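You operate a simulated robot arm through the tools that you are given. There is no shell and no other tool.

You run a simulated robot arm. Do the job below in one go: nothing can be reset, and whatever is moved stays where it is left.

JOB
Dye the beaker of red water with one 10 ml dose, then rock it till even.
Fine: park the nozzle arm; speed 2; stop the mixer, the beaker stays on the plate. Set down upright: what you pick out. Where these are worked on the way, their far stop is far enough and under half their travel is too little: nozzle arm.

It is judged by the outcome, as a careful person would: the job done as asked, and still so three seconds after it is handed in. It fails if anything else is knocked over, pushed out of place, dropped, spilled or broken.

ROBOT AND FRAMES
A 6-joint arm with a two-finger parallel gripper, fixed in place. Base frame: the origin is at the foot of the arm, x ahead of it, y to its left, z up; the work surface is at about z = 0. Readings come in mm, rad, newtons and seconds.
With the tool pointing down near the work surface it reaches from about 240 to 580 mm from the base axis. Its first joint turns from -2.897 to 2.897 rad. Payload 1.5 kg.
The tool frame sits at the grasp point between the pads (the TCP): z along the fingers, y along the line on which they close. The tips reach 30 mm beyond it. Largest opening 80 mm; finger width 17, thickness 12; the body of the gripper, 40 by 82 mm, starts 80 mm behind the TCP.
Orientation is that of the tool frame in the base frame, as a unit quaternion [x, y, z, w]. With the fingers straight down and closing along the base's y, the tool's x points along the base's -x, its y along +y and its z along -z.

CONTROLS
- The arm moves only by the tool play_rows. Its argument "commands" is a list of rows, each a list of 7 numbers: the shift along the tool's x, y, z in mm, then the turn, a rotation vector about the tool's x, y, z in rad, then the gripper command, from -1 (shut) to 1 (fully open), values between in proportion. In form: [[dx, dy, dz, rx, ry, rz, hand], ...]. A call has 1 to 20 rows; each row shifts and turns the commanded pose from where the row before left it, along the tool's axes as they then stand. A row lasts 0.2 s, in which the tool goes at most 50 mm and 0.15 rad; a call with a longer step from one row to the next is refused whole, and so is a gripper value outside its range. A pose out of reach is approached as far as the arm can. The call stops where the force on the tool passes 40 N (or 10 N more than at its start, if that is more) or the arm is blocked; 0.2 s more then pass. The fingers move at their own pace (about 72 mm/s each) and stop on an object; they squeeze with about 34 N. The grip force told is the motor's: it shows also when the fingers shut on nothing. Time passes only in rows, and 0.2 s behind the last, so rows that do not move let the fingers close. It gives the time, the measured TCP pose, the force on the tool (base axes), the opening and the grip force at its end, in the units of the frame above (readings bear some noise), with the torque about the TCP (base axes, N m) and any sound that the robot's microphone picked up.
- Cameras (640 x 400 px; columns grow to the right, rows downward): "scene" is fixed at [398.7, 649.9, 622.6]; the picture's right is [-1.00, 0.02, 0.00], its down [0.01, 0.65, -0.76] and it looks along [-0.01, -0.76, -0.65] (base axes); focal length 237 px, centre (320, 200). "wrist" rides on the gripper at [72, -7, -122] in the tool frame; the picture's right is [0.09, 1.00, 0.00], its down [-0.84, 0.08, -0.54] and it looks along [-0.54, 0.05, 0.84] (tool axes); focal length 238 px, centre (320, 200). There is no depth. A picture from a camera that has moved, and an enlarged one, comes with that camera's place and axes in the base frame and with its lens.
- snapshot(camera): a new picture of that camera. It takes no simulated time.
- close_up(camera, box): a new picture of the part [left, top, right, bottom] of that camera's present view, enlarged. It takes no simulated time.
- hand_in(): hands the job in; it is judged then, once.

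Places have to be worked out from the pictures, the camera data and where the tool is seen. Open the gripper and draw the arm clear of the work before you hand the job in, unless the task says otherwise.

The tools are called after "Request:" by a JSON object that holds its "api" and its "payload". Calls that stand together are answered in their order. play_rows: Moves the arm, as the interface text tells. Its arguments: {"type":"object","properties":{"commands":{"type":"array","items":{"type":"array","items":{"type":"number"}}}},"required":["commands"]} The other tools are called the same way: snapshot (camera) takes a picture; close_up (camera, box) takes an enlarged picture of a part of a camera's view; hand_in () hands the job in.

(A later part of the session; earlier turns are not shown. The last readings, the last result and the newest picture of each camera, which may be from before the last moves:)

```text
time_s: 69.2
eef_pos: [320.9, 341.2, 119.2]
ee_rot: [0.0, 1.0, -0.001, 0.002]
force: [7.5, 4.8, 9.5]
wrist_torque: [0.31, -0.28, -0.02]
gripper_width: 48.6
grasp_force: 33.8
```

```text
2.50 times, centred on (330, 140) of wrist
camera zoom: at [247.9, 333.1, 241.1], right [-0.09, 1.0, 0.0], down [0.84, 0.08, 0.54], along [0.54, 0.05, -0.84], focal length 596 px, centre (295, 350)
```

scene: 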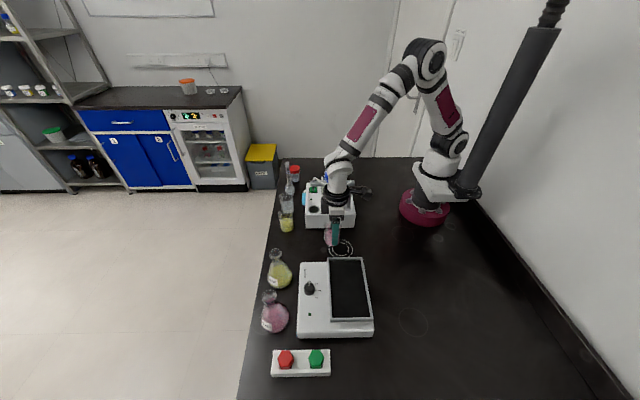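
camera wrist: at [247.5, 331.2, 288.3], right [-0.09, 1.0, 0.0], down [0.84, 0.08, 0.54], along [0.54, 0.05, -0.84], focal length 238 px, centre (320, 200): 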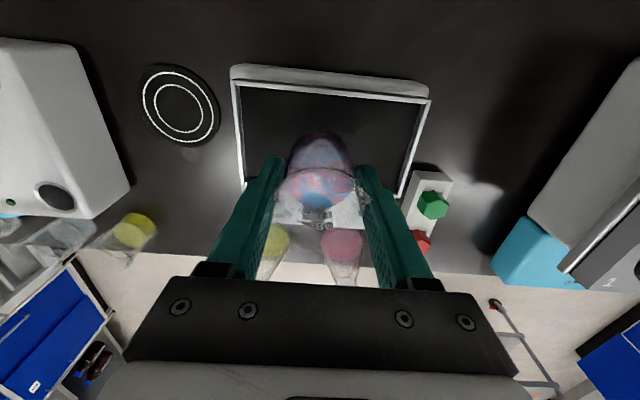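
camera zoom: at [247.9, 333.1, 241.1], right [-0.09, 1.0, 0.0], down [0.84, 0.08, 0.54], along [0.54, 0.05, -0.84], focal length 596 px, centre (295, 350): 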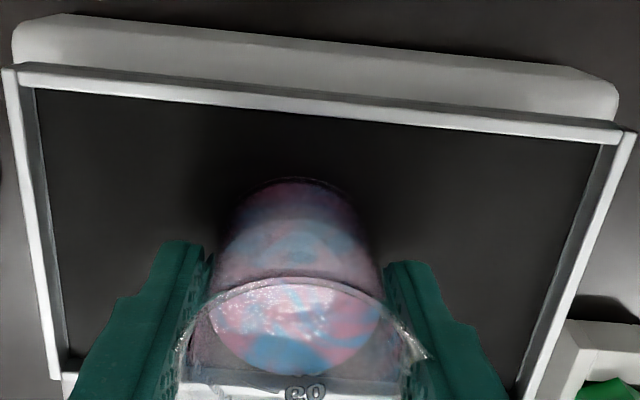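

The beaker looks seated and upright. I'll ease up half a mm, open and rise clear.

Request:
{"api": "play_rows", "payload": {"commands": [[0, 0, -0.7, 0, 0, 0, -1], [0, 0, 0, 0, 0, 0, 0.6], [0, 0, 0, 0, 0, 0, 0.6], [0, 0, -10, 0, 0, 0, 0.6], [0, 0, -20, 0, 0, 0, 0.6], [0, 0, -35, 0, 0, 0, 0.6], [0, 0, -40, 0, 0, 0, 0.6], [0, 0, -40, 0, 0, 0, 0.6], [0, 0, 0, 0, 0, 0, 0.6], [0, 0, 0, 0, 0, 0, 0.6]]}}

Request:
{"api": "snapshot", "payload": {"camera": "wrist"}}

Request:
{"api": "close_up", "payload": {"camera": "wrist", "box": [220, 60, 440, 220]}}

Request:
{"api": "close_up", "payload": {"camera": "scene", "box": [270, 240, 400, 390]}}

```text
time_s: 71.4
eef_pos: [320.8, 340.1, 266.8]
ee_rot: [0.0, 1.0, -0.001, 0.0]
force: [-0.4, 0.0, 0.1]
wrist_torque: [-0.01, 0.02, 0.0]
gripper_width: 63.9
grasp_force: 0.2
```

```text
taken
camera wrist: at [247.4, 332.2, 387.3], right [-0.09, 1.0, 0.0], down [0.84, 0.08, 0.54], along [0.54, 0.05, -0.84], focal length 238 px, centre (320, 200)
```

wrist: 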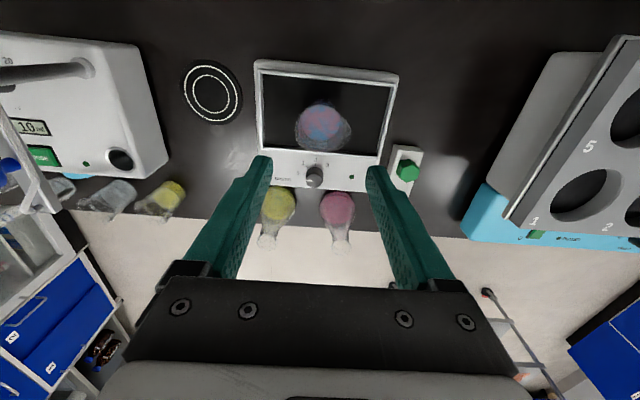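

```text
2.50 times, centred on (330, 140) of wrist
camera zoom: at [247.4, 332.2, 387.3], right [-0.09, 1.0, 0.0], down [0.84, 0.08, 0.54], along [0.54, 0.05, -0.84], focal length 596 px, centre (295, 350)
```

zoom: 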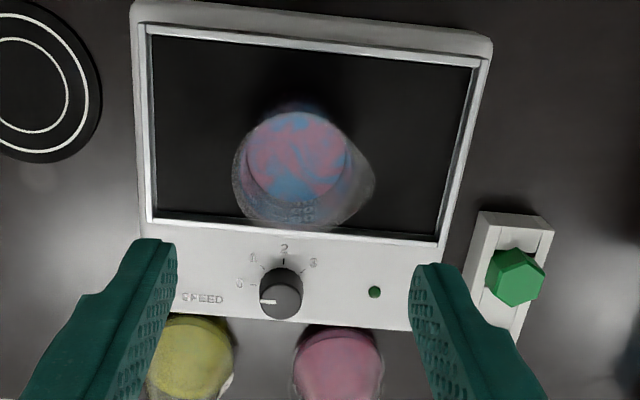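

```text
2.67 times, centred on (335, 315) of scene
camera zoom: at [398.7, 649.9, 622.6], right [-1.0, 0.02, 0.0], down [0.01, 0.65, -0.76], along [-0.01, -0.76, -0.65], focal length 632 px, centre (280, -107)
```

zoom: 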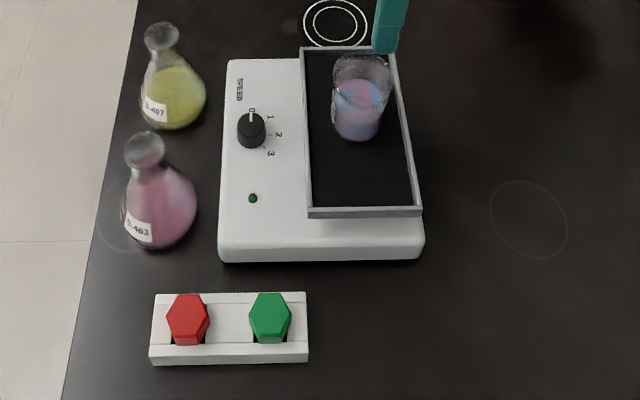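

The beaker stands on the tray. The speed knob is near (416.5, 338.5), top z≈60, and must turn clockwise by 90° from 0 to 2. To keep the wrist camera away from the beaker while turning, I'll first rotate the tool by about 160° up here.

Request:
{"api": "play_rows", "payload": {"commands": [[0, 0, 0, 0, 0, -0.14, 0.2], [0, 0, 0, 0, 0, -0.14, 0.2], [0, 0, 0, 0, 0, -0.14, 0.2], [0, 0, 0, 0, 0, -0.14, 0.2], [0, 0, 0, 0, 0, -0.14, 0.2], [0, 0, 0, 0, 0, -0.14, 0.2], [0, 0, 0, 0, 0, -0.14, 0.2], [0, 0, 0, 0, 0, -0.14, 0.2], [0, 0, 0, 0, 0, -0.14, 0.2], [0, 0, 0, 0, 0, -0.14, 0.2], [0, 0, 0, 0, 0, -0.14, 0.2], [0, 0, 0, 0, 0, -0.14, 0.2], [0, 0, 0, 0, 0, -0.14, 0.2], [0, 0, 0, 0, 0, -0.14, 0.2], [0, 0, 0, 0, 0, -0.14, 0.2], [0, 0, 0, 0, 0, -0.14, 0.2], [0, 0, 0, 0, 0, -0.14, 0.2], [0, 0, 0, 0, 0, -0.14, 0.2], [0, 0, 0, 0, 0, 0, 0.2]]}}

Request:
{"api": "snapshot", "payload": {"camera": "wrist"}}

```text
time_s: 75.4
eef_pos: [321.6, 339.9, 265.2]
ee_rot: [0.952, -0.305, 0.002, 0.001]
force: [0.4, -0.1, -0.8]
wrist_torque: [0.01, 0.01, 0.01]
gripper_width: 47.8
grasp_force: 0.1
```

```text
taken
camera wrist: at [382.5, 303.3, 386.6], right [-0.5, -0.86, 0.0], down [-0.73, 0.42, 0.54], along [-0.47, 0.27, -0.84], focal length 238 px, centre (320, 200)
```

wrist: 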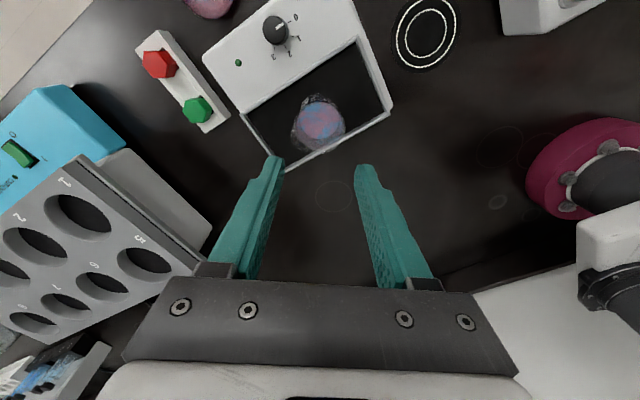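

The tool is rotated to 144° and the knob is seen near (418, 337). I'll move above it and re-check.

Request:
{"api": "play_rows", "payload": {"commands": [[26.3, -18, 0, 0, 0, 0, 0.2], [26.3, -18, 0, 0, 0, 0, 0.2], [26.3, -18, 0, 0, 0, 0, 0.2], [0, 0, 35, 0, 0, 0, 0.2], [0, 0, 35, 0, 0, 0, 0.2], [0, 0, 0, 0, 0, 0, 0.2], [0, 0, 0, 0, 0, 0, 0.2]]}}

Request:
{"api": "snapshot", "payload": {"camera": "wrist"}}

Request:
{"api": "close_up", "payload": {"camera": "wrist", "box": [240, 40, 400, 180]}}

Request:
{"api": "close_up", "payload": {"camera": "scene", "box": [260, 220, 390, 340]}}

```text
time_s: 77.0
eef_pos: [414.0, 337.1, 194.5]
ee_rot: [0.952, -0.306, 0.002, 0.001]
force: [-0.2, 0.0, -0.4]
wrist_torque: [0.02, 0.0, 0.03]
gripper_width: 48.1
grasp_force: 0.1
```

```text
taken
camera wrist: at [475.7, 299.5, 315.7], right [-0.51, -0.86, 0.0], down [-0.73, 0.43, 0.54], along [-0.47, 0.27, -0.84], focal length 238 px, centre (320, 200)
```

wrist: 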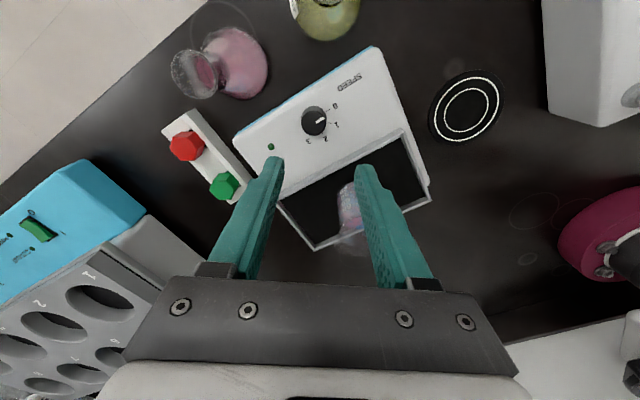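

```text
2.86 times, centred on (320, 110) of wrist
camera zoom: at [475.7, 299.5, 315.7], right [-0.51, -0.86, 0.0], down [-0.73, 0.43, 0.54], along [-0.47, 0.27, -0.84], focal length 681 px, centre (320, 457)
```

zoom: 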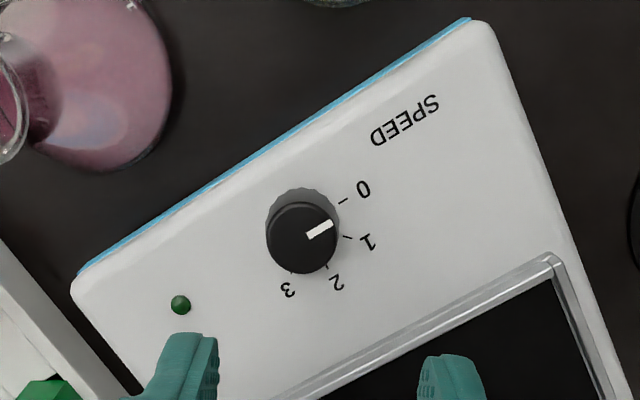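

```text
3.33 times, centred on (325, 280) of scene
camera zoom: at [398.7, 649.9, 622.6], right [-1.0, 0.02, 0.0], down [0.01, 0.65, -0.76], along [-0.01, -0.76, -0.65], focal length 790 px, centre (303, -67)
```

zoom: 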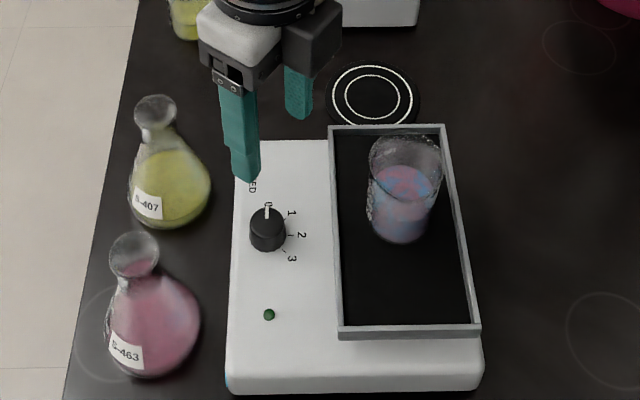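

The knob lies about 7 mm further in +x than the hand's axis. I'll correct that and descend part of the way, then look again.

Request:
{"api": "play_rows", "payload": {"commands": [[4.5, -5.7, 20, 0, 0, 0, 0.2], [0, 0, 25, 0, 0, 0, 0.2], [0, 0, 25, 0, 0, 0, 0.2], [0, 0, 0, 0, 0, 0, 0.2], [0, 0, 0, 0, 0, 0, 0.2]]}}

Request:
{"api": "close_up", "payload": {"camera": "wrist", "box": [220, 40, 420, 200]}}

Request:
{"api": "close_up", "payload": {"camera": "scene", "box": [260, 220, 390, 340]}}

```text
time_s: 78.2
eef_pos: [421.4, 341.0, 128.2]
ee_rot: [0.952, -0.306, 0.002, 0.001]
force: [0.2, -0.3, 0.0]
wrist_torque: [-0.01, -0.01, 0.01]
gripper_width: 48.1
grasp_force: 0.1
```

```text
2.50 times, centred on (320, 120) of wrist
camera zoom: at [483.6, 303.8, 249.8], right [-0.51, -0.86, 0.0], down [-0.73, 0.43, 0.54], along [-0.47, 0.27, -0.84], focal length 596 px, centre (320, 400)
```

zoom: 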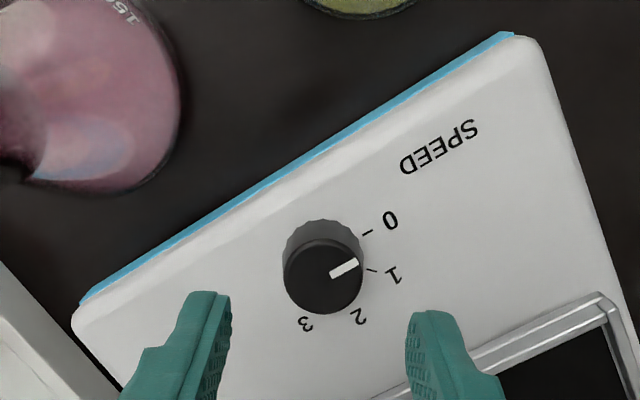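

```text
3.33 times, centred on (325, 280) of scene
camera zoom: at [398.7, 649.9, 622.6], right [-1.0, 0.02, 0.0], down [0.01, 0.65, -0.76], along [-0.01, -0.76, -0.65], focal length 790 px, centre (303, -67)
```

zoom: 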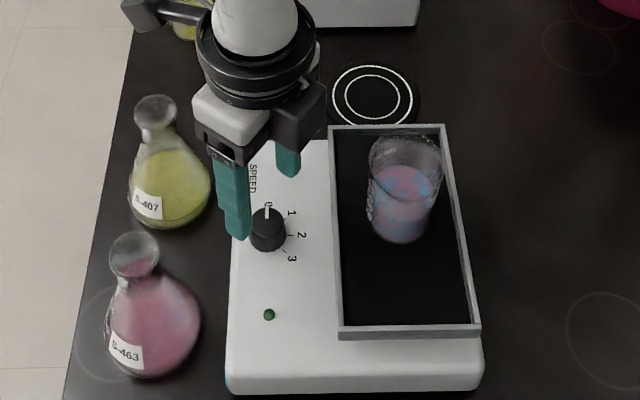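

Alignment is now good: the knob sits centred below the fingers. I'll descend so the tips straddle the knob and check the force.

Request:
{"api": "play_rows", "payload": {"commands": [[0, 0, 20, 0, 0, 0, 0.2], [0, 0, 15, 0, 0, 0, 0.2], [0, 0, 8, 0, 0, 0, 0.2], [0, 0, 4, 0, 0, 0, 0.2], [0, 0, 0, 0, 0, 0, 0.2]]}}

Request:
{"api": "close_up", "payload": {"camera": "wrist", "box": [220, 40, 420, 200]}}

Request:
{"api": "close_up", "payload": {"camera": "scene", "box": [280, 240, 370, 330]}}

```text
time_s: 79.4
eef_pos: [424.5, 341.6, 79.3]
ee_rot: [0.952, -0.306, 0.002, 0.0]
force: [0.5, 0.1, -0.5]
wrist_torque: [-0.03, 0.0, -0.05]
gripper_width: 47.9
grasp_force: 0.0
```

```text
2.50 times, centred on (320, 120) of wrist
camera zoom: at [485.8, 303.6, 200.6], right [-0.51, -0.86, 0.0], down [-0.73, 0.43, 0.54], along [-0.47, 0.27, -0.84], focal length 596 px, centre (320, 400)
```

zoom: 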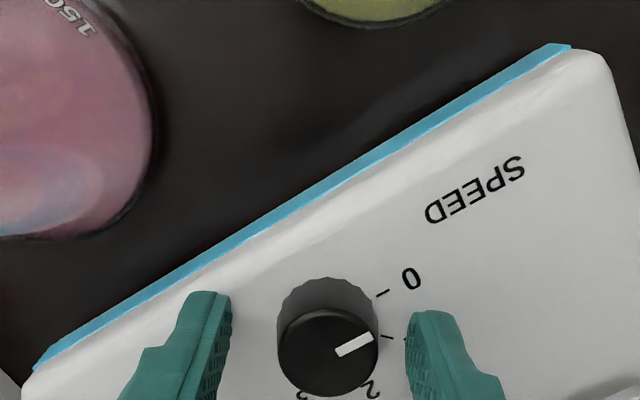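

```text
4.44 times, centred on (325, 285) of scene
camera zoom: at [398.7, 649.9, 622.6], right [-1.0, 0.02, 0.0], down [0.01, 0.65, -0.76], along [-0.01, -0.76, -0.65], focal length 1053 px, centre (298, -178)
```

zoom: 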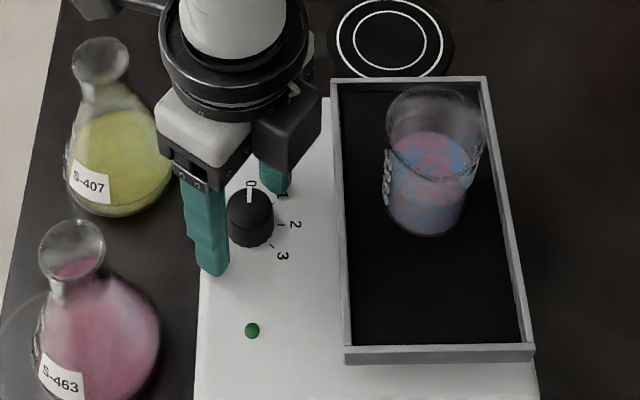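

The knob is about 2–3 mm off the finger midline, so I'll correct that, go 4 mm lower and then close on the knob.

Request:
{"api": "play_rows", "payload": {"commands": [[-1.7, 2.8, 0, 0, 0, 0, 0.2], [0, 0, 4, 0, 0, 0, 0.2], [0, 0, 0, 0, 0, 0, 0.2]]}}

Request:
{"api": "close_up", "payload": {"camera": "wrist", "box": [220, 60, 420, 220]}}

```text
time_s: 80.2
eef_pos: [422.8, 338.8, 75.9]
ee_rot: [0.952, -0.307, 0.002, -0.001]
force: [-1.6, 0.7, 10.9]
wrist_torque: [-0.18, 0.3, -0.16]
gripper_width: 48.8
grasp_force: 0.4
```

```text
2.50 times, centred on (320, 140) of wrist
camera zoom: at [482.6, 301.1, 196.8], right [-0.51, -0.86, 0.0], down [-0.73, 0.43, 0.54], along [-0.47, 0.27, -0.84], focal length 596 px, centre (320, 350)
```

zoom: 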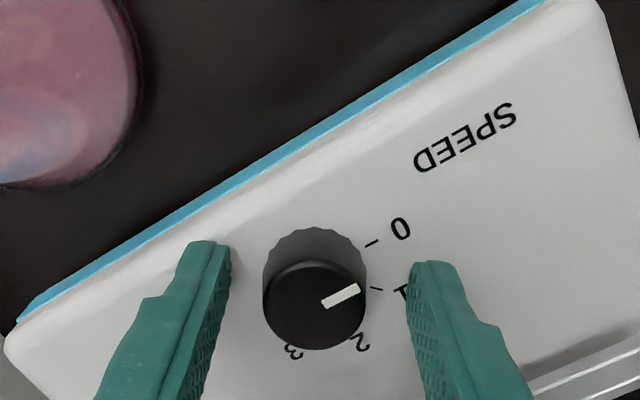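

The tips touched the deck (11 N), so the deck is at z≈46. I'll raise 2 mm and then close onto the knob.

Request:
{"api": "play_rows", "payload": {"commands": [[0, 0, -2, 0, 0, 0, 0.2], [0, 0, 0, 0, 0, 0, -0.2], [0, 0, 0, 0, 0, 0, -1], [0, 0, 0, 0, 0, 0, -1], [0, 0, 0, 0, 0, 0, -1]]}}

Request:
{"api": "close_up", "payload": {"camera": "wrist", "box": [220, 60, 420, 220]}}

```text
time_s: 81.5
eef_pos: [421.4, 339.9, 77.1]
ee_rot: [0.952, -0.305, 0.004, -0.001]
force: [2.2, 1.8, -5.5]
wrist_torque: [0.16, -0.01, 0.02]
gripper_width: 27.2
grasp_force: 38.1
stopped in row 5: the force on the tool passed its limit at 41 N (the readings are from after the stop); the commanded pose is now the measured one
```

```text
2.50 times, centred on (320, 140) of wrist
camera zoom: at [483.0, 302.2, 198.5], right [-0.5, -0.86, 0.0], down [-0.73, 0.42, 0.54], along [-0.46, 0.27, -0.84], focal length 596 px, centre (320, 350)
```

zoom: 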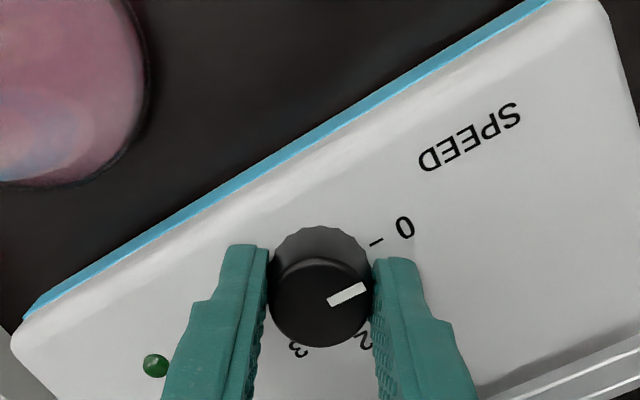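

The knob is held (27 mm), residual force is small. I'll turn it clockwise seen from above (+ about the tool's z), a first 40° and check.

Request:
{"api": "play_rows", "payload": {"commands": [[0, 0, 0, 0, 0, 0.1, -1], [0, 0, 0, 0, 0, 0.1, -1], [0, 0, 0, 0, 0, 0.1, -1], [0, 0, 0, 0, 0, 0.1, -1], [0, 0, 0, 0, 0, 0.1, -1], [0, 0, 0, 0, 0, 0.1, -1], [0, 0, 0, 0, 0, 0.1, -1], [0, 0, 0, 0, 0, 0, -1]]}}

Request:
{"api": "close_up", "payload": {"camera": "wrist", "box": [220, 60, 420, 220]}}

Request:
{"api": "close_up", "payload": {"camera": "scene", "box": [280, 240, 370, 330]}}

```text
time_s: 83.3
eef_pos: [423.0, 339.9, 77.3]
ee_rot: [0.79, -0.614, 0.003, -0.002]
force: [-4.4, -10.3, 2.4]
wrist_torque: [-0.55, 0.11, -0.04]
gripper_width: 27.3
grasp_force: 38.3
```

```text
2.50 times, centred on (320, 140) of wrist
camera zoom: at [444.8, 270.5, 198.3], right [-0.94, -0.33, 0.0], down [-0.28, 0.79, 0.54], along [-0.18, 0.51, -0.84], focal length 596 px, centre (320, 350)
```

zoom: 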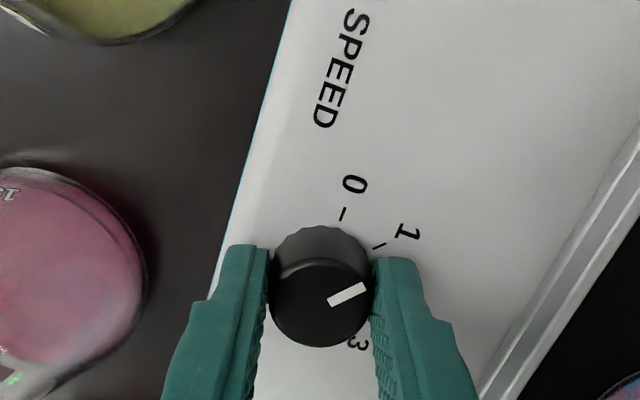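

```text
4.44 times, centred on (325, 285) of scene
camera zoom: at [398.7, 649.9, 622.6], right [-1.0, 0.02, 0.0], down [0.01, 0.65, -0.76], along [-0.01, -0.76, -0.65], focal length 1053 px, centre (298, -178)
```

zoom: 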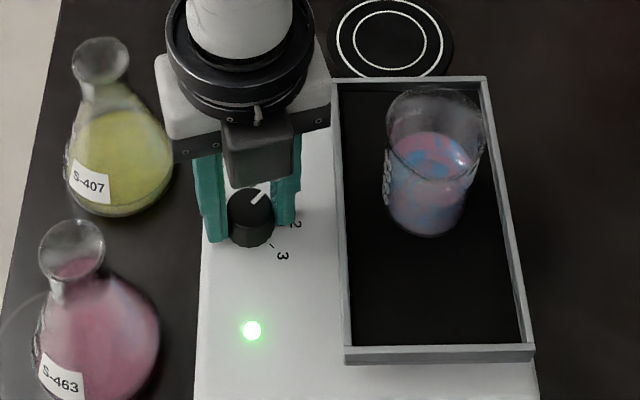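

The knob turns with the fingers and the LED is lit (mixer on). I'll turn a further 0.87 rad to reach 2.

Request:
{"api": "play_rows", "payload": {"commands": [[0, 0, 0, 0, 0, 0.1, -1], [0, 0, 0, 0, 0, 0.1, -1], [0, 0, 0, 0, 0, 0.1, -1], [0, 0, 0, 0, 0, 0.1, -1], [0, 0, 0, 0, 0, 0.1, -1], [0, 0, 0, 0, 0, 0.1, -1], [0, 0, 0, 0, 0, 0.1, -1], [0, 0, 0, 0, 0, 0.1, -1], [0, 0, 0, 0, 0, 0.07, -1], [0, 0, 0, 0, 0, 0, -1]]}}

Request:
{"api": "close_up", "payload": {"camera": "wrist", "box": [220, 60, 420, 220]}}

Request:
{"api": "close_up", "payload": {"camera": "scene", "box": [280, 240, 370, 330]}}

```text
time_s: 85.5
eef_pos: [421.2, 339.1, 75.9]
ee_rot: [-0.459, 0.889, 0.0, 0.001]
force: [-14.9, -13.3, 8.2]
wrist_torque: [-0.5, 0.47, -0.01]
gripper_width: 27.3
grasp_force: 38.1
```

```text
2.50 times, centred on (320, 140) of wrist
camera zoom: at [384.1, 276.5, 197.7], right [-0.86, 0.5, 0.0], down [0.42, 0.73, 0.54], along [0.28, 0.47, -0.84], focal length 596 px, centre (320, 350)
```

zoom: 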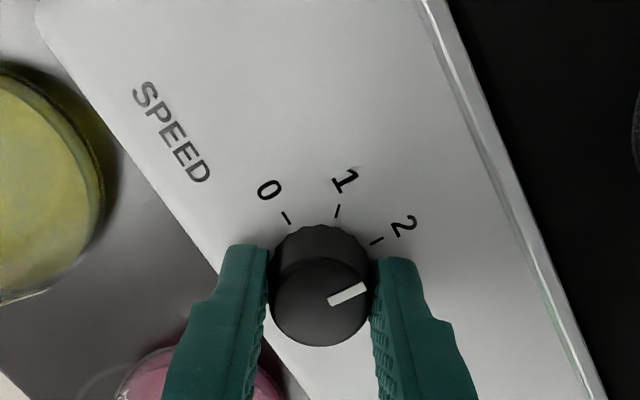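

```text
4.44 times, centred on (325, 285) of scene
camera zoom: at [398.7, 649.9, 622.6], right [-1.0, 0.02, 0.0], down [0.01, 0.65, -0.76], along [-0.01, -0.76, -0.65], focal length 1053 px, centre (298, -178)
```

zoom: 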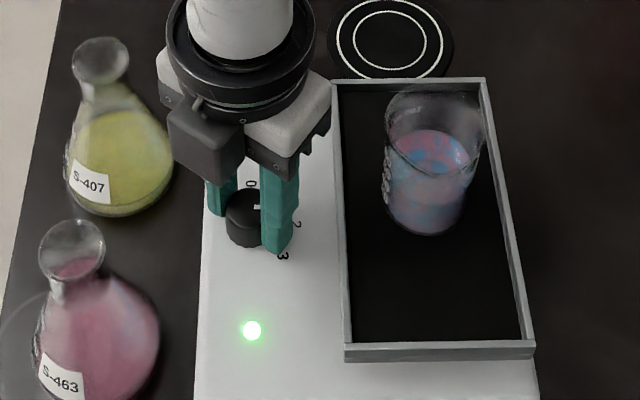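

The mark now points to 2 (parallel to its tick) and the LED is on. I'll release the knob and rise.

Request:
{"api": "play_rows", "payload": {"commands": [[0, 0, 0, 0, 0, 0, 0], [0, 0, 0, 0, 0, 0, 0.2], [0, 0, 0, 0, 0, 0, 0.2], [0, 0, -10, 0, 0, 0, 0.2], [0, 0, -20, 0, 0, 0, 0.2], [0, 0, -30, 0, 0, 0, 0.2], [0, 0, -40, 0, 0, 0, 0.2], [0, 0, -40, 0, 0, 0, 0.2], [0, 0, 0, 0, 0, 0, 0.2]]}}

Request:
{"api": "close_up", "payload": {"camera": "wrist", "box": [200, 40, 420, 220]}}

Request:
{"api": "close_up", "payload": {"camera": "scene", "box": [260, 240, 390, 370]}}

```text
time_s: 87.5
eef_pos: [420.6, 338.8, 215.9]
ee_rot: [-0.457, 0.889, -0.001, 0.002]
force: [0.4, -0.4, 0.0]
wrist_torque: [-0.01, 0.03, 0.01]
gripper_width: 47.9
grasp_force: 0.0
```

```text
2.22 times, centred on (310, 130) of wrist
camera zoom: at [383.1, 274.8, 336.7], right [-0.86, 0.5, -0.01], down [0.42, 0.73, 0.55], along [0.28, 0.47, -0.84], focal length 530 px, centre (342, 356)
```

zoom: 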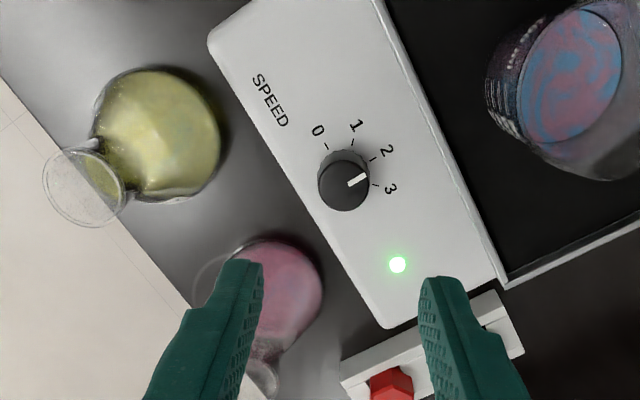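

```text
3.08 times, centred on (325, 305) of scene
camera zoom: at [398.7, 649.9, 622.6], right [-1.0, 0.02, 0.0], down [0.01, 0.65, -0.76], along [-0.01, -0.76, -0.65], focal length 729 px, centre (305, -123)
```

zoom: 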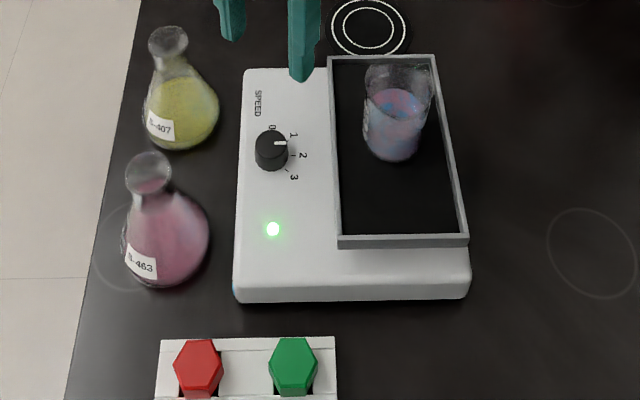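

The mixer's LED is lit. I'll zoom in on the dial, and let some time pass to see whether the tray rocks.

Request:
{"api": "close_up", "payload": {"camera": "wrist", "box": [295, 80, 360, 140]}}

Request:
{"api": "play_rows", "payload": {"commands": [[0, 0, 0, 0, 0, 0, 0.2], [0, 0, 0, 0, 0, 0, 0.2], [0, 0, 0, 0, 0, 0, 0.2]]}}

Request:
{"api": "close_up", "payload": {"camera": "scene", "box": [260, 240, 390, 370]}}

Request:
{"api": "play_rows", "payload": {"commands": [[0, 0, 0, 0, 0, 0, 0.2], [0, 0, 0, 0, 0, 0, 0.2]]}}

Request:
{"api": "close_up", "payload": {"camera": "scene", "box": [260, 240, 390, 370]}}

```text
6.67 times, centred on (328, 110) of wrist
camera zoom: at [383.1, 274.8, 336.7], right [-0.86, 0.5, -0.01], down [0.42, 0.73, 0.55], along [0.28, 0.47, -0.84], focal length 1589 px, centre (270, 800)
```

zoom: 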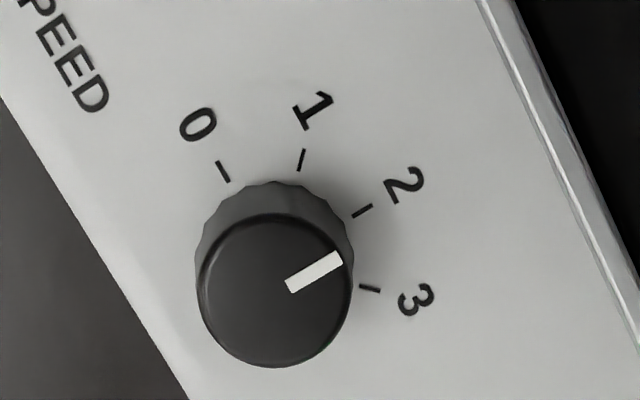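

```text
time_s: 88.3
eef_pos: [420.9, 338.7, 214.7]
ee_rot: [-0.458, 0.889, -0.002, 0.002]
force: [0.2, 0.0, 0.9]
wrist_torque: [-0.01, -0.03, -0.01]
gripper_width: 47.9
grasp_force: 0.0
```

```text
3.08 times, centred on (325, 305) of scene
camera zoom: at [398.7, 649.9, 622.6], right [-1.0, 0.02, 0.0], down [0.01, 0.65, -0.76], along [-0.01, -0.76, -0.65], focal length 729 px, centre (305, -123)
```

zoom: 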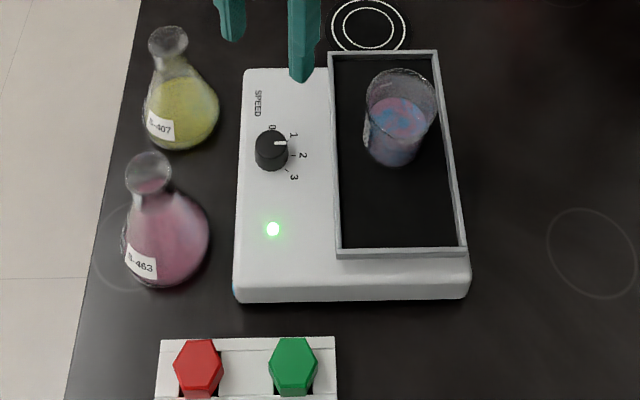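

```text
time_s: 88.9
eef_pos: [419.9, 339.1, 216.1]
ee_rot: [-0.458, 0.889, -0.001, 0.003]
force: [-0.7, 0.4, 0.2]
wrist_torque: [-0.03, 0.0, 0.02]
gripper_width: 47.7
grasp_force: 0.0
```

```text
3.08 times, centred on (325, 305) of scene
camera zoom: at [398.7, 649.9, 622.6], right [-1.0, 0.02, 0.0], down [0.01, 0.65, -0.76], along [-0.01, -0.76, -0.65], focal length 729 px, centre (305, -123)
```

zoom: 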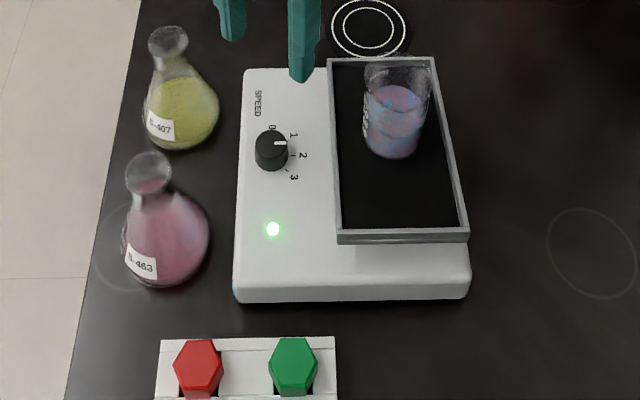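

The tray rocks at speed 2 (dial mark is parallel to the 2 tick). Now I wait and watch the liquid's colour.

Request:
{"api": "play_rows", "payload": {"commands": [[0, 0, 0, 0, 0, 0, 0.2], [0, 0, 0, 0, 0, 0, 0.2], [0, 0, 0, 0, 0, 0, 0.2], [0, 0, 0, 0, 0, 0, 0.2], [0, 0, 0, 0, 0, 0, 0.2], [0, 0, 0, 0, 0, 0, 0.2], [0, 0, 0, 0, 0, 0, 0.2], [0, 0, 0, 0, 0, 0, 0.2], [0, 0, 0, 0, 0, 0, 0.2], [0, 0, 0, 0, 0, 0, 0.2], [0, 0, 0, 0, 0, 0, 0.2], [0, 0, 0, 0, 0, 0, 0.2], [0, 0, 0, 0, 0, 0, 0.2], [0, 0, 0, 0, 0, 0, 0.2], [0, 0, 0, 0, 0, 0, 0.2], [0, 0, 0, 0, 0, 0, 0.2], [0, 0, 0, 0, 0, 0, 0.2], [0, 0, 0, 0, 0, 0, 0.2], [0, 0, 0, 0, 0, 0, 0.2], [0, 0, 0, 0, 0, 0, 0.2]]}}

Request:
{"api": "close_up", "payload": {"camera": "scene", "box": [325, 240, 385, 310]}}

Request:
{"api": "close_up", "payload": {"camera": "wrist", "box": [360, 30, 460, 130]}}

```text
time_s: 93.1
eef_pos: [421.8, 338.2, 214.4]
ee_rot: [-0.458, 0.889, -0.001, 0.003]
force: [0.4, 0.2, 0.0]
wrist_torque: [0.01, 0.0, -0.01]
gripper_width: 47.8
grasp_force: 0.1
```

```text
5.71 times, centred on (355, 275) of scene
camera zoom: at [398.7, 649.9, 622.6], right [-1.0, 0.02, 0.0], down [0.01, 0.65, -0.76], along [-0.01, -0.76, -0.65], focal length 1354 px, centre (120, -229)
```

zoom: 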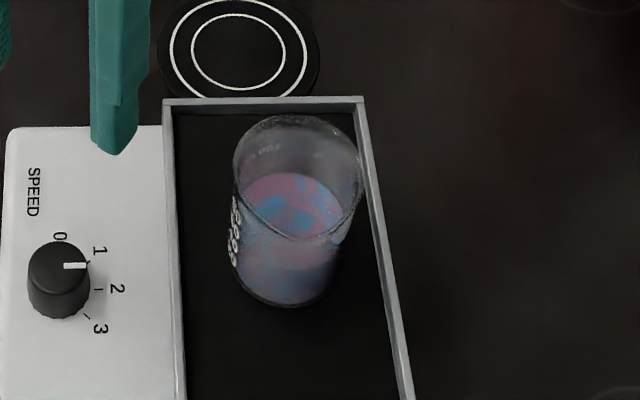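

```text
4.00 times, centred on (410, 80) of wrist
camera zoom: at [383.2, 274.8, 336.2], right [-0.86, 0.5, 0.0], down [0.42, 0.73, 0.54], along [0.28, 0.47, -0.84], focal length 953 px, centre (-40, 680)
```

zoom: 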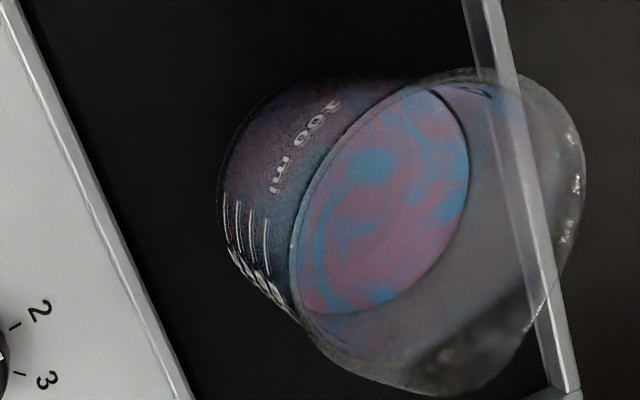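

Still streaky but fading, and the beaker stays put. I'll keep waiting.

Request:
{"api": "play_rows", "payload": {"commands": [[0, 0, 0, 0, 0, 0, 0.2], [0, 0, 0, 0, 0, 0, 0.2], [0, 0, 0, 0, 0, 0, 0.2], [0, 0, 0, 0, 0, 0, 0.2], [0, 0, 0, 0, 0, 0, 0.2], [0, 0, 0, 0, 0, 0, 0.2], [0, 0, 0, 0, 0, 0, 0.2], [0, 0, 0, 0, 0, 0, 0.2], [0, 0, 0, 0, 0, 0, 0.2], [0, 0, 0, 0, 0, 0, 0.2], [0, 0, 0, 0, 0, 0, 0.2], [0, 0, 0, 0, 0, 0, 0.2], [0, 0, 0, 0, 0, 0, 0.2], [0, 0, 0, 0, 0, 0, 0.2], [0, 0, 0, 0, 0, 0, 0.2], [0, 0, 0, 0, 0, 0, 0.2], [0, 0, 0, 0, 0, 0, 0.2], [0, 0, 0, 0, 0, 0, 0.2], [0, 0, 0, 0, 0, 0, 0.2], [0, 0, 0, 0, 0, 0, 0.2]]}}

Request:
{"api": "play_rows", "payload": {"commands": [[0, 0, 0, 0, 0, 0, 0.2], [0, 0, 0, 0, 0, 0, 0.2], [0, 0, 0, 0, 0, 0, 0.2], [0, 0, 0, 0, 0, 0, 0.2], [0, 0, 0, 0, 0, 0, 0.2], [0, 0, 0, 0, 0, 0, 0.2], [0, 0, 0, 0, 0, 0, 0.2], [0, 0, 0, 0, 0, 0, 0.2], [0, 0, 0, 0, 0, 0, 0.2], [0, 0, 0, 0, 0, 0, 0.2], [0, 0, 0, 0, 0, 0, 0.2], [0, 0, 0, 0, 0, 0, 0.2], [0, 0, 0, 0, 0, 0, 0.2], [0, 0, 0, 0, 0, 0, 0.2], [0, 0, 0, 0, 0, 0, 0.2], [0, 0, 0, 0, 0, 0, 0.2], [0, 0, 0, 0, 0, 0, 0.2], [0, 0, 0, 0, 0, 0, 0.2], [0, 0, 0, 0, 0, 0, 0.2], [0, 0, 0, 0, 0, 0, 0.2]]}}

Request:
{"api": "close_up", "payload": {"camera": "scene", "box": [325, 240, 385, 310]}}

Request:
{"api": "close_up", "payload": {"camera": "wrist", "box": [360, 30, 460, 130]}}

```text
time_s: 97.3
eef_pos: [420.3, 338.4, 214.8]
ee_rot: [-0.458, 0.889, -0.001, 0.003]
force: [0.2, -0.7, 0.1]
wrist_torque: [0.0, 0.0, -0.01]
gripper_width: 48.0
grasp_force: 0.1
```

```text
time_s: 101.5
eef_pos: [420.9, 338.8, 214.3]
ee_rot: [-0.458, 0.889, -0.002, 0.003]
force: [0.0, -0.2, 1.1]
wrist_torque: [-0.05, -0.01, 0.0]
gripper_width: 47.8
grasp_force: 0.0
```

```text
5.71 times, centred on (355, 275) of scene
camera zoom: at [398.7, 649.9, 622.6], right [-1.0, 0.02, 0.0], down [0.01, 0.65, -0.76], along [-0.01, -0.76, -0.65], focal length 1354 px, centre (120, -229)
```

zoom: 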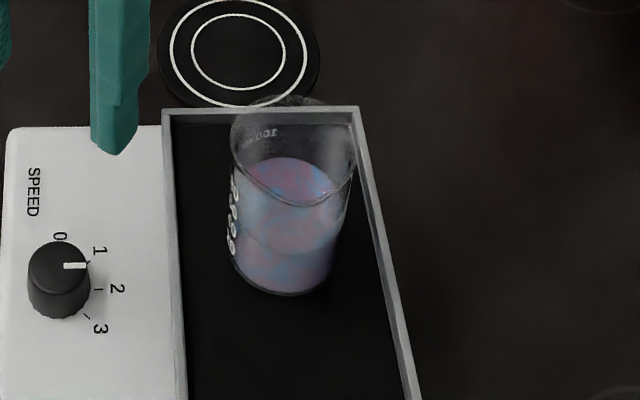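

```text
4.00 times, centred on (410, 80) of wrist
camera zoom: at [383.2, 274.8, 336.2], right [-0.86, 0.5, 0.0], down [0.42, 0.73, 0.54], along [0.28, 0.47, -0.84], focal length 953 px, centre (-40, 680)
```

zoom: 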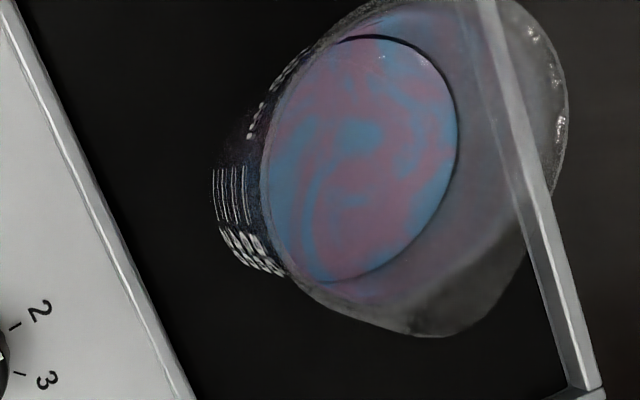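

The contrast between the streaks is decreasing; it needs more time.

Request:
{"api": "play_rows", "payload": {"commands": [[0, 0, 0, 0, 0, 0, 0.2], [0, 0, 0, 0, 0, 0, 0.2], [0, 0, 0, 0, 0, 0, 0.2], [0, 0, 0, 0, 0, 0, 0.2], [0, 0, 0, 0, 0, 0, 0.2], [0, 0, 0, 0, 0, 0, 0.2], [0, 0, 0, 0, 0, 0, 0.2], [0, 0, 0, 0, 0, 0, 0.2], [0, 0, 0, 0, 0, 0, 0.2], [0, 0, 0, 0, 0, 0, 0.2], [0, 0, 0, 0, 0, 0, 0.2], [0, 0, 0, 0, 0, 0, 0.2], [0, 0, 0, 0, 0, 0, 0.2], [0, 0, 0, 0, 0, 0, 0.2], [0, 0, 0, 0, 0, 0, 0.2], [0, 0, 0, 0, 0, 0, 0.2], [0, 0, 0, 0, 0, 0, 0.2], [0, 0, 0, 0, 0, 0, 0.2], [0, 0, 0, 0, 0, 0, 0.2], [0, 0, 0, 0, 0, 0, 0.2]]}}

Request:
{"api": "play_rows", "payload": {"commands": [[0, 0, 0, 0, 0, 0, 0.2], [0, 0, 0, 0, 0, 0, 0.2], [0, 0, 0, 0, 0, 0, 0.2], [0, 0, 0, 0, 0, 0, 0.2], [0, 0, 0, 0, 0, 0, 0.2], [0, 0, 0, 0, 0, 0, 0.2], [0, 0, 0, 0, 0, 0, 0.2], [0, 0, 0, 0, 0, 0, 0.2], [0, 0, 0, 0, 0, 0, 0.2], [0, 0, 0, 0, 0, 0, 0.2], [0, 0, 0, 0, 0, 0, 0.2], [0, 0, 0, 0, 0, 0, 0.2], [0, 0, 0, 0, 0, 0, 0.2], [0, 0, 0, 0, 0, 0, 0.2], [0, 0, 0, 0, 0, 0, 0.2], [0, 0, 0, 0, 0, 0, 0.2], [0, 0, 0, 0, 0, 0, 0.2], [0, 0, 0, 0, 0, 0, 0.2], [0, 0, 0, 0, 0, 0, 0.2], [0, 0, 0, 0, 0, 0, 0.2]]}}

Request:
{"api": "play_rows", "payload": {"commands": [[0, 0, 0, 0, 0, 0, 0.2], [0, 0, 0, 0, 0, 0, 0.2], [0, 0, 0, 0, 0, 0, 0.2], [0, 0, 0, 0, 0, 0, 0.2], [0, 0, 0, 0, 0, 0, 0.2], [0, 0, 0, 0, 0, 0, 0.2], [0, 0, 0, 0, 0, 0, 0.2], [0, 0, 0, 0, 0, 0, 0.2], [0, 0, 0, 0, 0, 0, 0.2], [0, 0, 0, 0, 0, 0, 0.2], [0, 0, 0, 0, 0, 0, 0.2], [0, 0, 0, 0, 0, 0, 0.2], [0, 0, 0, 0, 0, 0, 0.2], [0, 0, 0, 0, 0, 0, 0.2], [0, 0, 0, 0, 0, 0, 0.2], [0, 0, 0, 0, 0, 0, 0.2], [0, 0, 0, 0, 0, 0, 0.2], [0, 0, 0, 0, 0, 0, 0.2], [0, 0, 0, 0, 0, 0, 0.2], [0, 0, 0, 0, 0, 0, 0.2]]}}

Request:
{"api": "close_up", "payload": {"camera": "scene", "box": [325, 240, 385, 310]}}

Request:
{"api": "close_up", "payload": {"camera": "wrist", "box": [360, 30, 460, 130]}}

```text
time_s: 105.7
eef_pos: [422.1, 338.2, 214.0]
ee_rot: [-0.458, 0.889, -0.001, 0.003]
force: [0.5, 0.2, -0.2]
wrist_torque: [-0.04, -0.01, -0.05]
gripper_width: 48.1
grasp_force: 0.1
```

```text
time_s: 109.9
eef_pos: [421.3, 337.7, 214.5]
ee_rot: [-0.458, 0.889, -0.002, 0.003]
force: [-0.6, 0.1, 0.2]
wrist_torque: [0.0, -0.01, -0.01]
gripper_width: 47.8
grasp_force: 0.0
```

```text
time_s: 114.1
eef_pos: [420.7, 339.1, 215.6]
ee_rot: [-0.458, 0.889, -0.002, 0.003]
force: [-0.5, 0.8, -0.8]
wrist_torque: [-0.01, 0.0, 0.01]
gripper_width: 48.1
grasp_force: 0.2
```

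```text
5.71 times, centred on (355, 275) of scene
camera zoom: at [398.7, 649.9, 622.6], right [-1.0, 0.02, 0.0], down [0.01, 0.65, -0.76], along [-0.01, -0.76, -0.65], focal length 1354 px, centre (120, -229)
```

zoom: 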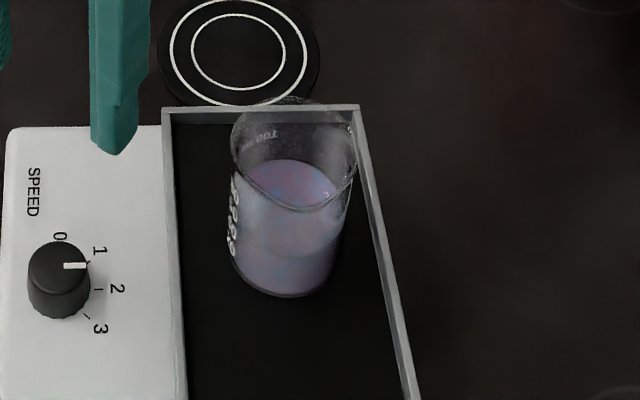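

```text
4.00 times, centred on (410, 80) of wrist
camera zoom: at [383.2, 274.8, 336.2], right [-0.86, 0.5, 0.0], down [0.42, 0.73, 0.54], along [0.28, 0.47, -0.84], focal length 953 px, centre (-40, 680)
```

zoom: 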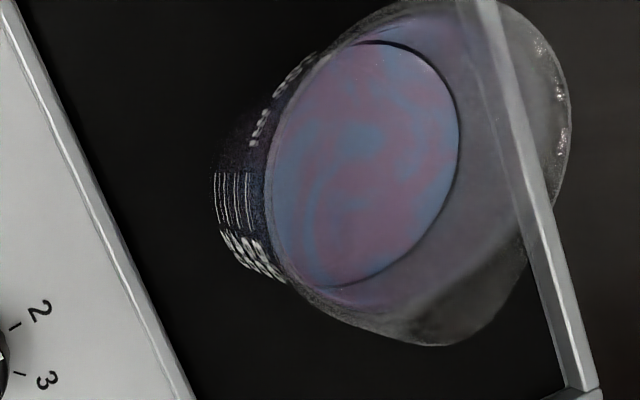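

Fading well but still faintly streaky, so I'll wait further.

Request:
{"api": "play_rows", "payload": {"commands": [[0, 0, 0, 0, 0, 0, 0.2], [0, 0, 0, 0, 0, 0, 0.2], [0, 0, 0, 0, 0, 0, 0.2], [0, 0, 0, 0, 0, 0, 0.2], [0, 0, 0, 0, 0, 0, 0.2], [0, 0, 0, 0, 0, 0, 0.2], [0, 0, 0, 0, 0, 0, 0.2], [0, 0, 0, 0, 0, 0, 0.2], [0, 0, 0, 0, 0, 0, 0.2], [0, 0, 0, 0, 0, 0, 0.2], [0, 0, 0, 0, 0, 0, 0.2], [0, 0, 0, 0, 0, 0, 0.2], [0, 0, 0, 0, 0, 0, 0.2], [0, 0, 0, 0, 0, 0, 0.2], [0, 0, 0, 0, 0, 0, 0.2], [0, 0, 0, 0, 0, 0, 0.2], [0, 0, 0, 0, 0, 0, 0.2], [0, 0, 0, 0, 0, 0, 0.2], [0, 0, 0, 0, 0, 0, 0.2], [0, 0, 0, 0, 0, 0, 0.2]]}}

Request:
{"api": "play_rows", "payload": {"commands": [[0, 0, 0, 0, 0, 0, 0.2], [0, 0, 0, 0, 0, 0, 0.2], [0, 0, 0, 0, 0, 0, 0.2], [0, 0, 0, 0, 0, 0, 0.2], [0, 0, 0, 0, 0, 0, 0.2], [0, 0, 0, 0, 0, 0, 0.2], [0, 0, 0, 0, 0, 0, 0.2], [0, 0, 0, 0, 0, 0, 0.2], [0, 0, 0, 0, 0, 0, 0.2], [0, 0, 0, 0, 0, 0, 0.2], [0, 0, 0, 0, 0, 0, 0.2], [0, 0, 0, 0, 0, 0, 0.2], [0, 0, 0, 0, 0, 0, 0.2], [0, 0, 0, 0, 0, 0, 0.2], [0, 0, 0, 0, 0, 0, 0.2], [0, 0, 0, 0, 0, 0, 0.2], [0, 0, 0, 0, 0, 0, 0.2], [0, 0, 0, 0, 0, 0, 0.2], [0, 0, 0, 0, 0, 0, 0.2], [0, 0, 0, 0, 0, 0, 0.2]]}}

Request:
{"api": "play_rows", "payload": {"commands": [[0, 0, 0, 0, 0, 0, 0.2], [0, 0, 0, 0, 0, 0, 0.2], [0, 0, 0, 0, 0, 0, 0.2], [0, 0, 0, 0, 0, 0, 0.2], [0, 0, 0, 0, 0, 0, 0.2], [0, 0, 0, 0, 0, 0, 0.2], [0, 0, 0, 0, 0, 0, 0.2], [0, 0, 0, 0, 0, 0, 0.2], [0, 0, 0, 0, 0, 0, 0.2], [0, 0, 0, 0, 0, 0, 0.2], [0, 0, 0, 0, 0, 0, 0.2], [0, 0, 0, 0, 0, 0, 0.2], [0, 0, 0, 0, 0, 0, 0.2], [0, 0, 0, 0, 0, 0, 0.2], [0, 0, 0, 0, 0, 0, 0.2], [0, 0, 0, 0, 0, 0, 0.2], [0, 0, 0, 0, 0, 0, 0.2], [0, 0, 0, 0, 0, 0, 0.2], [0, 0, 0, 0, 0, 0, 0.2], [0, 0, 0, 0, 0, 0, 0.2]]}}

Request:
{"api": "play_rows", "payload": {"commands": [[0, 0, 0, 0, 0, 0, 0.2], [0, 0, 0, 0, 0, 0, 0.2], [0, 0, 0, 0, 0, 0, 0.2], [0, 0, 0, 0, 0, 0, 0.2], [0, 0, 0, 0, 0, 0, 0.2], [0, 0, 0, 0, 0, 0, 0.2], [0, 0, 0, 0, 0, 0, 0.2], [0, 0, 0, 0, 0, 0, 0.2], [0, 0, 0, 0, 0, 0, 0.2], [0, 0, 0, 0, 0, 0, 0.2], [0, 0, 0, 0, 0, 0, 0.2], [0, 0, 0, 0, 0, 0, 0.2], [0, 0, 0, 0, 0, 0, 0.2], [0, 0, 0, 0, 0, 0, 0.2], [0, 0, 0, 0, 0, 0, 0.2], [0, 0, 0, 0, 0, 0, 0.2], [0, 0, 0, 0, 0, 0, 0.2], [0, 0, 0, 0, 0, 0, 0.2], [0, 0, 0, 0, 0, 0, 0.2], [0, 0, 0, 0, 0, 0, 0.2]]}}

Request:
{"api": "close_up", "payload": {"camera": "scene", "box": [325, 240, 385, 310]}}

Request:
{"api": "close_up", "payload": {"camera": "wrist", "box": [360, 30, 460, 130]}}

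```text
time_s: 118.3
eef_pos: [421.6, 338.6, 214.9]
ee_rot: [-0.457, 0.889, -0.001, 0.002]
force: [-0.3, -0.1, 0.1]
wrist_torque: [-0.01, -0.01, 0.0]
gripper_width: 47.9
grasp_force: 0.0
```

```text
time_s: 122.5
eef_pos: [419.7, 338.0, 214.9]
ee_rot: [-0.458, 0.889, -0.001, 0.002]
force: [0.5, 0.0, -0.6]
wrist_torque: [0.0, -0.01, -0.05]
gripper_width: 47.9
grasp_force: 0.0
```

```text
time_s: 126.7
eef_pos: [421.1, 339.0, 215.6]
ee_rot: [-0.458, 0.889, -0.001, 0.002]
force: [-0.8, 0.1, -0.5]
wrist_torque: [0.0, 0.03, -0.01]
gripper_width: 47.9
grasp_force: 0.0
```

```text
time_s: 130.9
eef_pos: [421.7, 337.5, 215.5]
ee_rot: [-0.458, 0.889, -0.001, 0.002]
force: [0.1, -0.2, 0.3]
wrist_torque: [0.01, -0.02, -0.02]
gripper_width: 48.2
grasp_force: 0.0
```

```text
5.71 times, centred on (355, 275) of scene
camera zoom: at [398.7, 649.9, 622.6], right [-1.0, 0.02, 0.0], down [0.01, 0.65, -0.76], along [-0.01, -0.76, -0.65], focal length 1354 px, centre (120, -229)
```

zoom: 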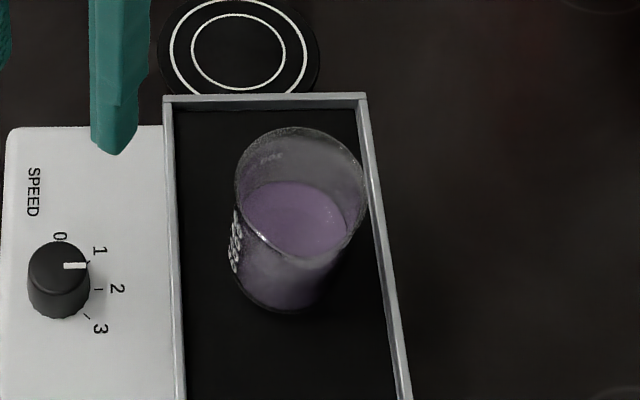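

```text
4.00 times, centred on (410, 80) of wrist
camera zoom: at [383.2, 274.8, 336.2], right [-0.86, 0.5, 0.0], down [0.42, 0.73, 0.54], along [0.28, 0.47, -0.84], focal length 953 px, centre (-40, 680)
```

zoom: 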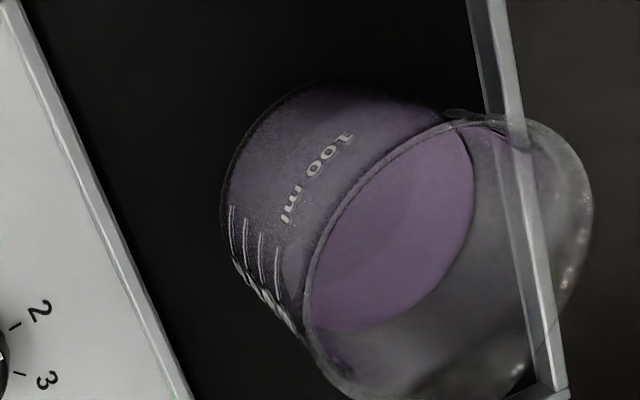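

The liquid is now an even purple. To stop the mixer I'll go straight back down around the knob (with a 1 mm correction for the earlier side force) and check before gripping.

Request:
{"api": "play_rows", "payload": {"commands": [[1.4, 0.2, 40, 0, 0, 0, 0.2], [0, 0, 40, 0, 0, 0, 0.2], [0, 0, 30, 0, 0, 0, 0.2], [0, 0, 18, 0, 0, 0, 0.2], [0, 0, 9, 0, 0, 0, 0.2], [0, 0, 0, 0, 0, 0, 0.2]]}}

Request:
{"api": "close_up", "payload": {"camera": "wrist", "box": [220, 60, 420, 220]}}

Request:
{"api": "close_up", "payload": {"camera": "scene", "box": [280, 240, 370, 330]}}

```text
time_s: 132.3
eef_pos: [419.5, 336.9, 80.5]
ee_rot: [-0.457, 0.889, -0.002, 0.003]
force: [0.1, 0.2, -0.7]
wrist_torque: [-0.01, 0.02, 0.0]
gripper_width: 47.7
grasp_force: 0.0
```

```text
2.50 times, centred on (320, 140) of wrist
camera zoom: at [381.6, 273.9, 201.7], right [-0.86, 0.5, 0.0], down [0.42, 0.73, 0.54], along [0.28, 0.47, -0.84], focal length 596 px, centre (320, 350)
```

zoom: 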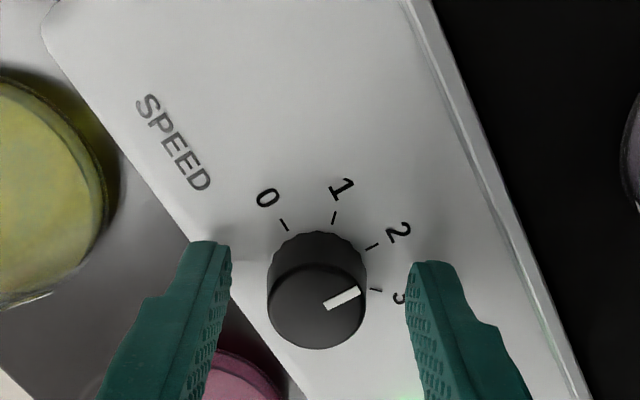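

```text
4.44 times, centred on (325, 285) of scene
camera zoom: at [398.7, 649.9, 622.6], right [-1.0, 0.02, 0.0], down [0.01, 0.65, -0.76], along [-0.01, -0.76, -0.65], focal length 1053 px, centre (298, -178)
```

zoom: 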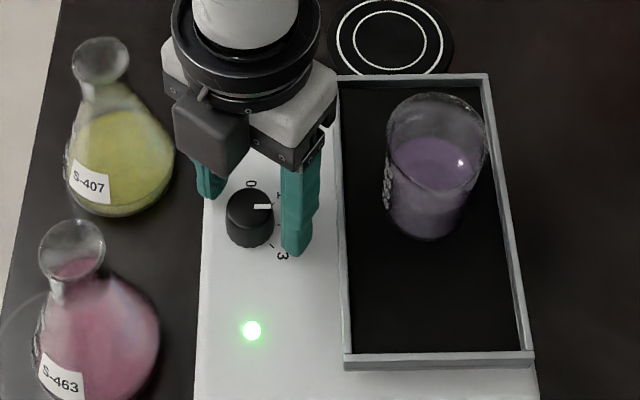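

The knob is centred between the fingers. I'll lower 2 mm more and close on it.

Request:
{"api": "play_rows", "payload": {"commands": [[0, 0, 2, 0, 0, 0, 0.2], [0, 0, 0, 0, 0, 0, -0.2], [0, 0, 0, 0, 0, 0, -0.3], [0, 0, 0, 0, 0, 0, -0.4], [0, 0, 0, 0, 0, 0, -1], [0, 0, 0, 0, 0, 0, -1]]}}

```text
time_s: 133.7
eef_pos: [420.5, 338.4, 78.3]
ee_rot: [-0.458, 0.889, -0.002, 0.003]
force: [8.8, -7.9, -4.5]
wrist_torque: [-0.21, -0.31, -0.06]
gripper_width: 27.2
grasp_force: 38.0
```

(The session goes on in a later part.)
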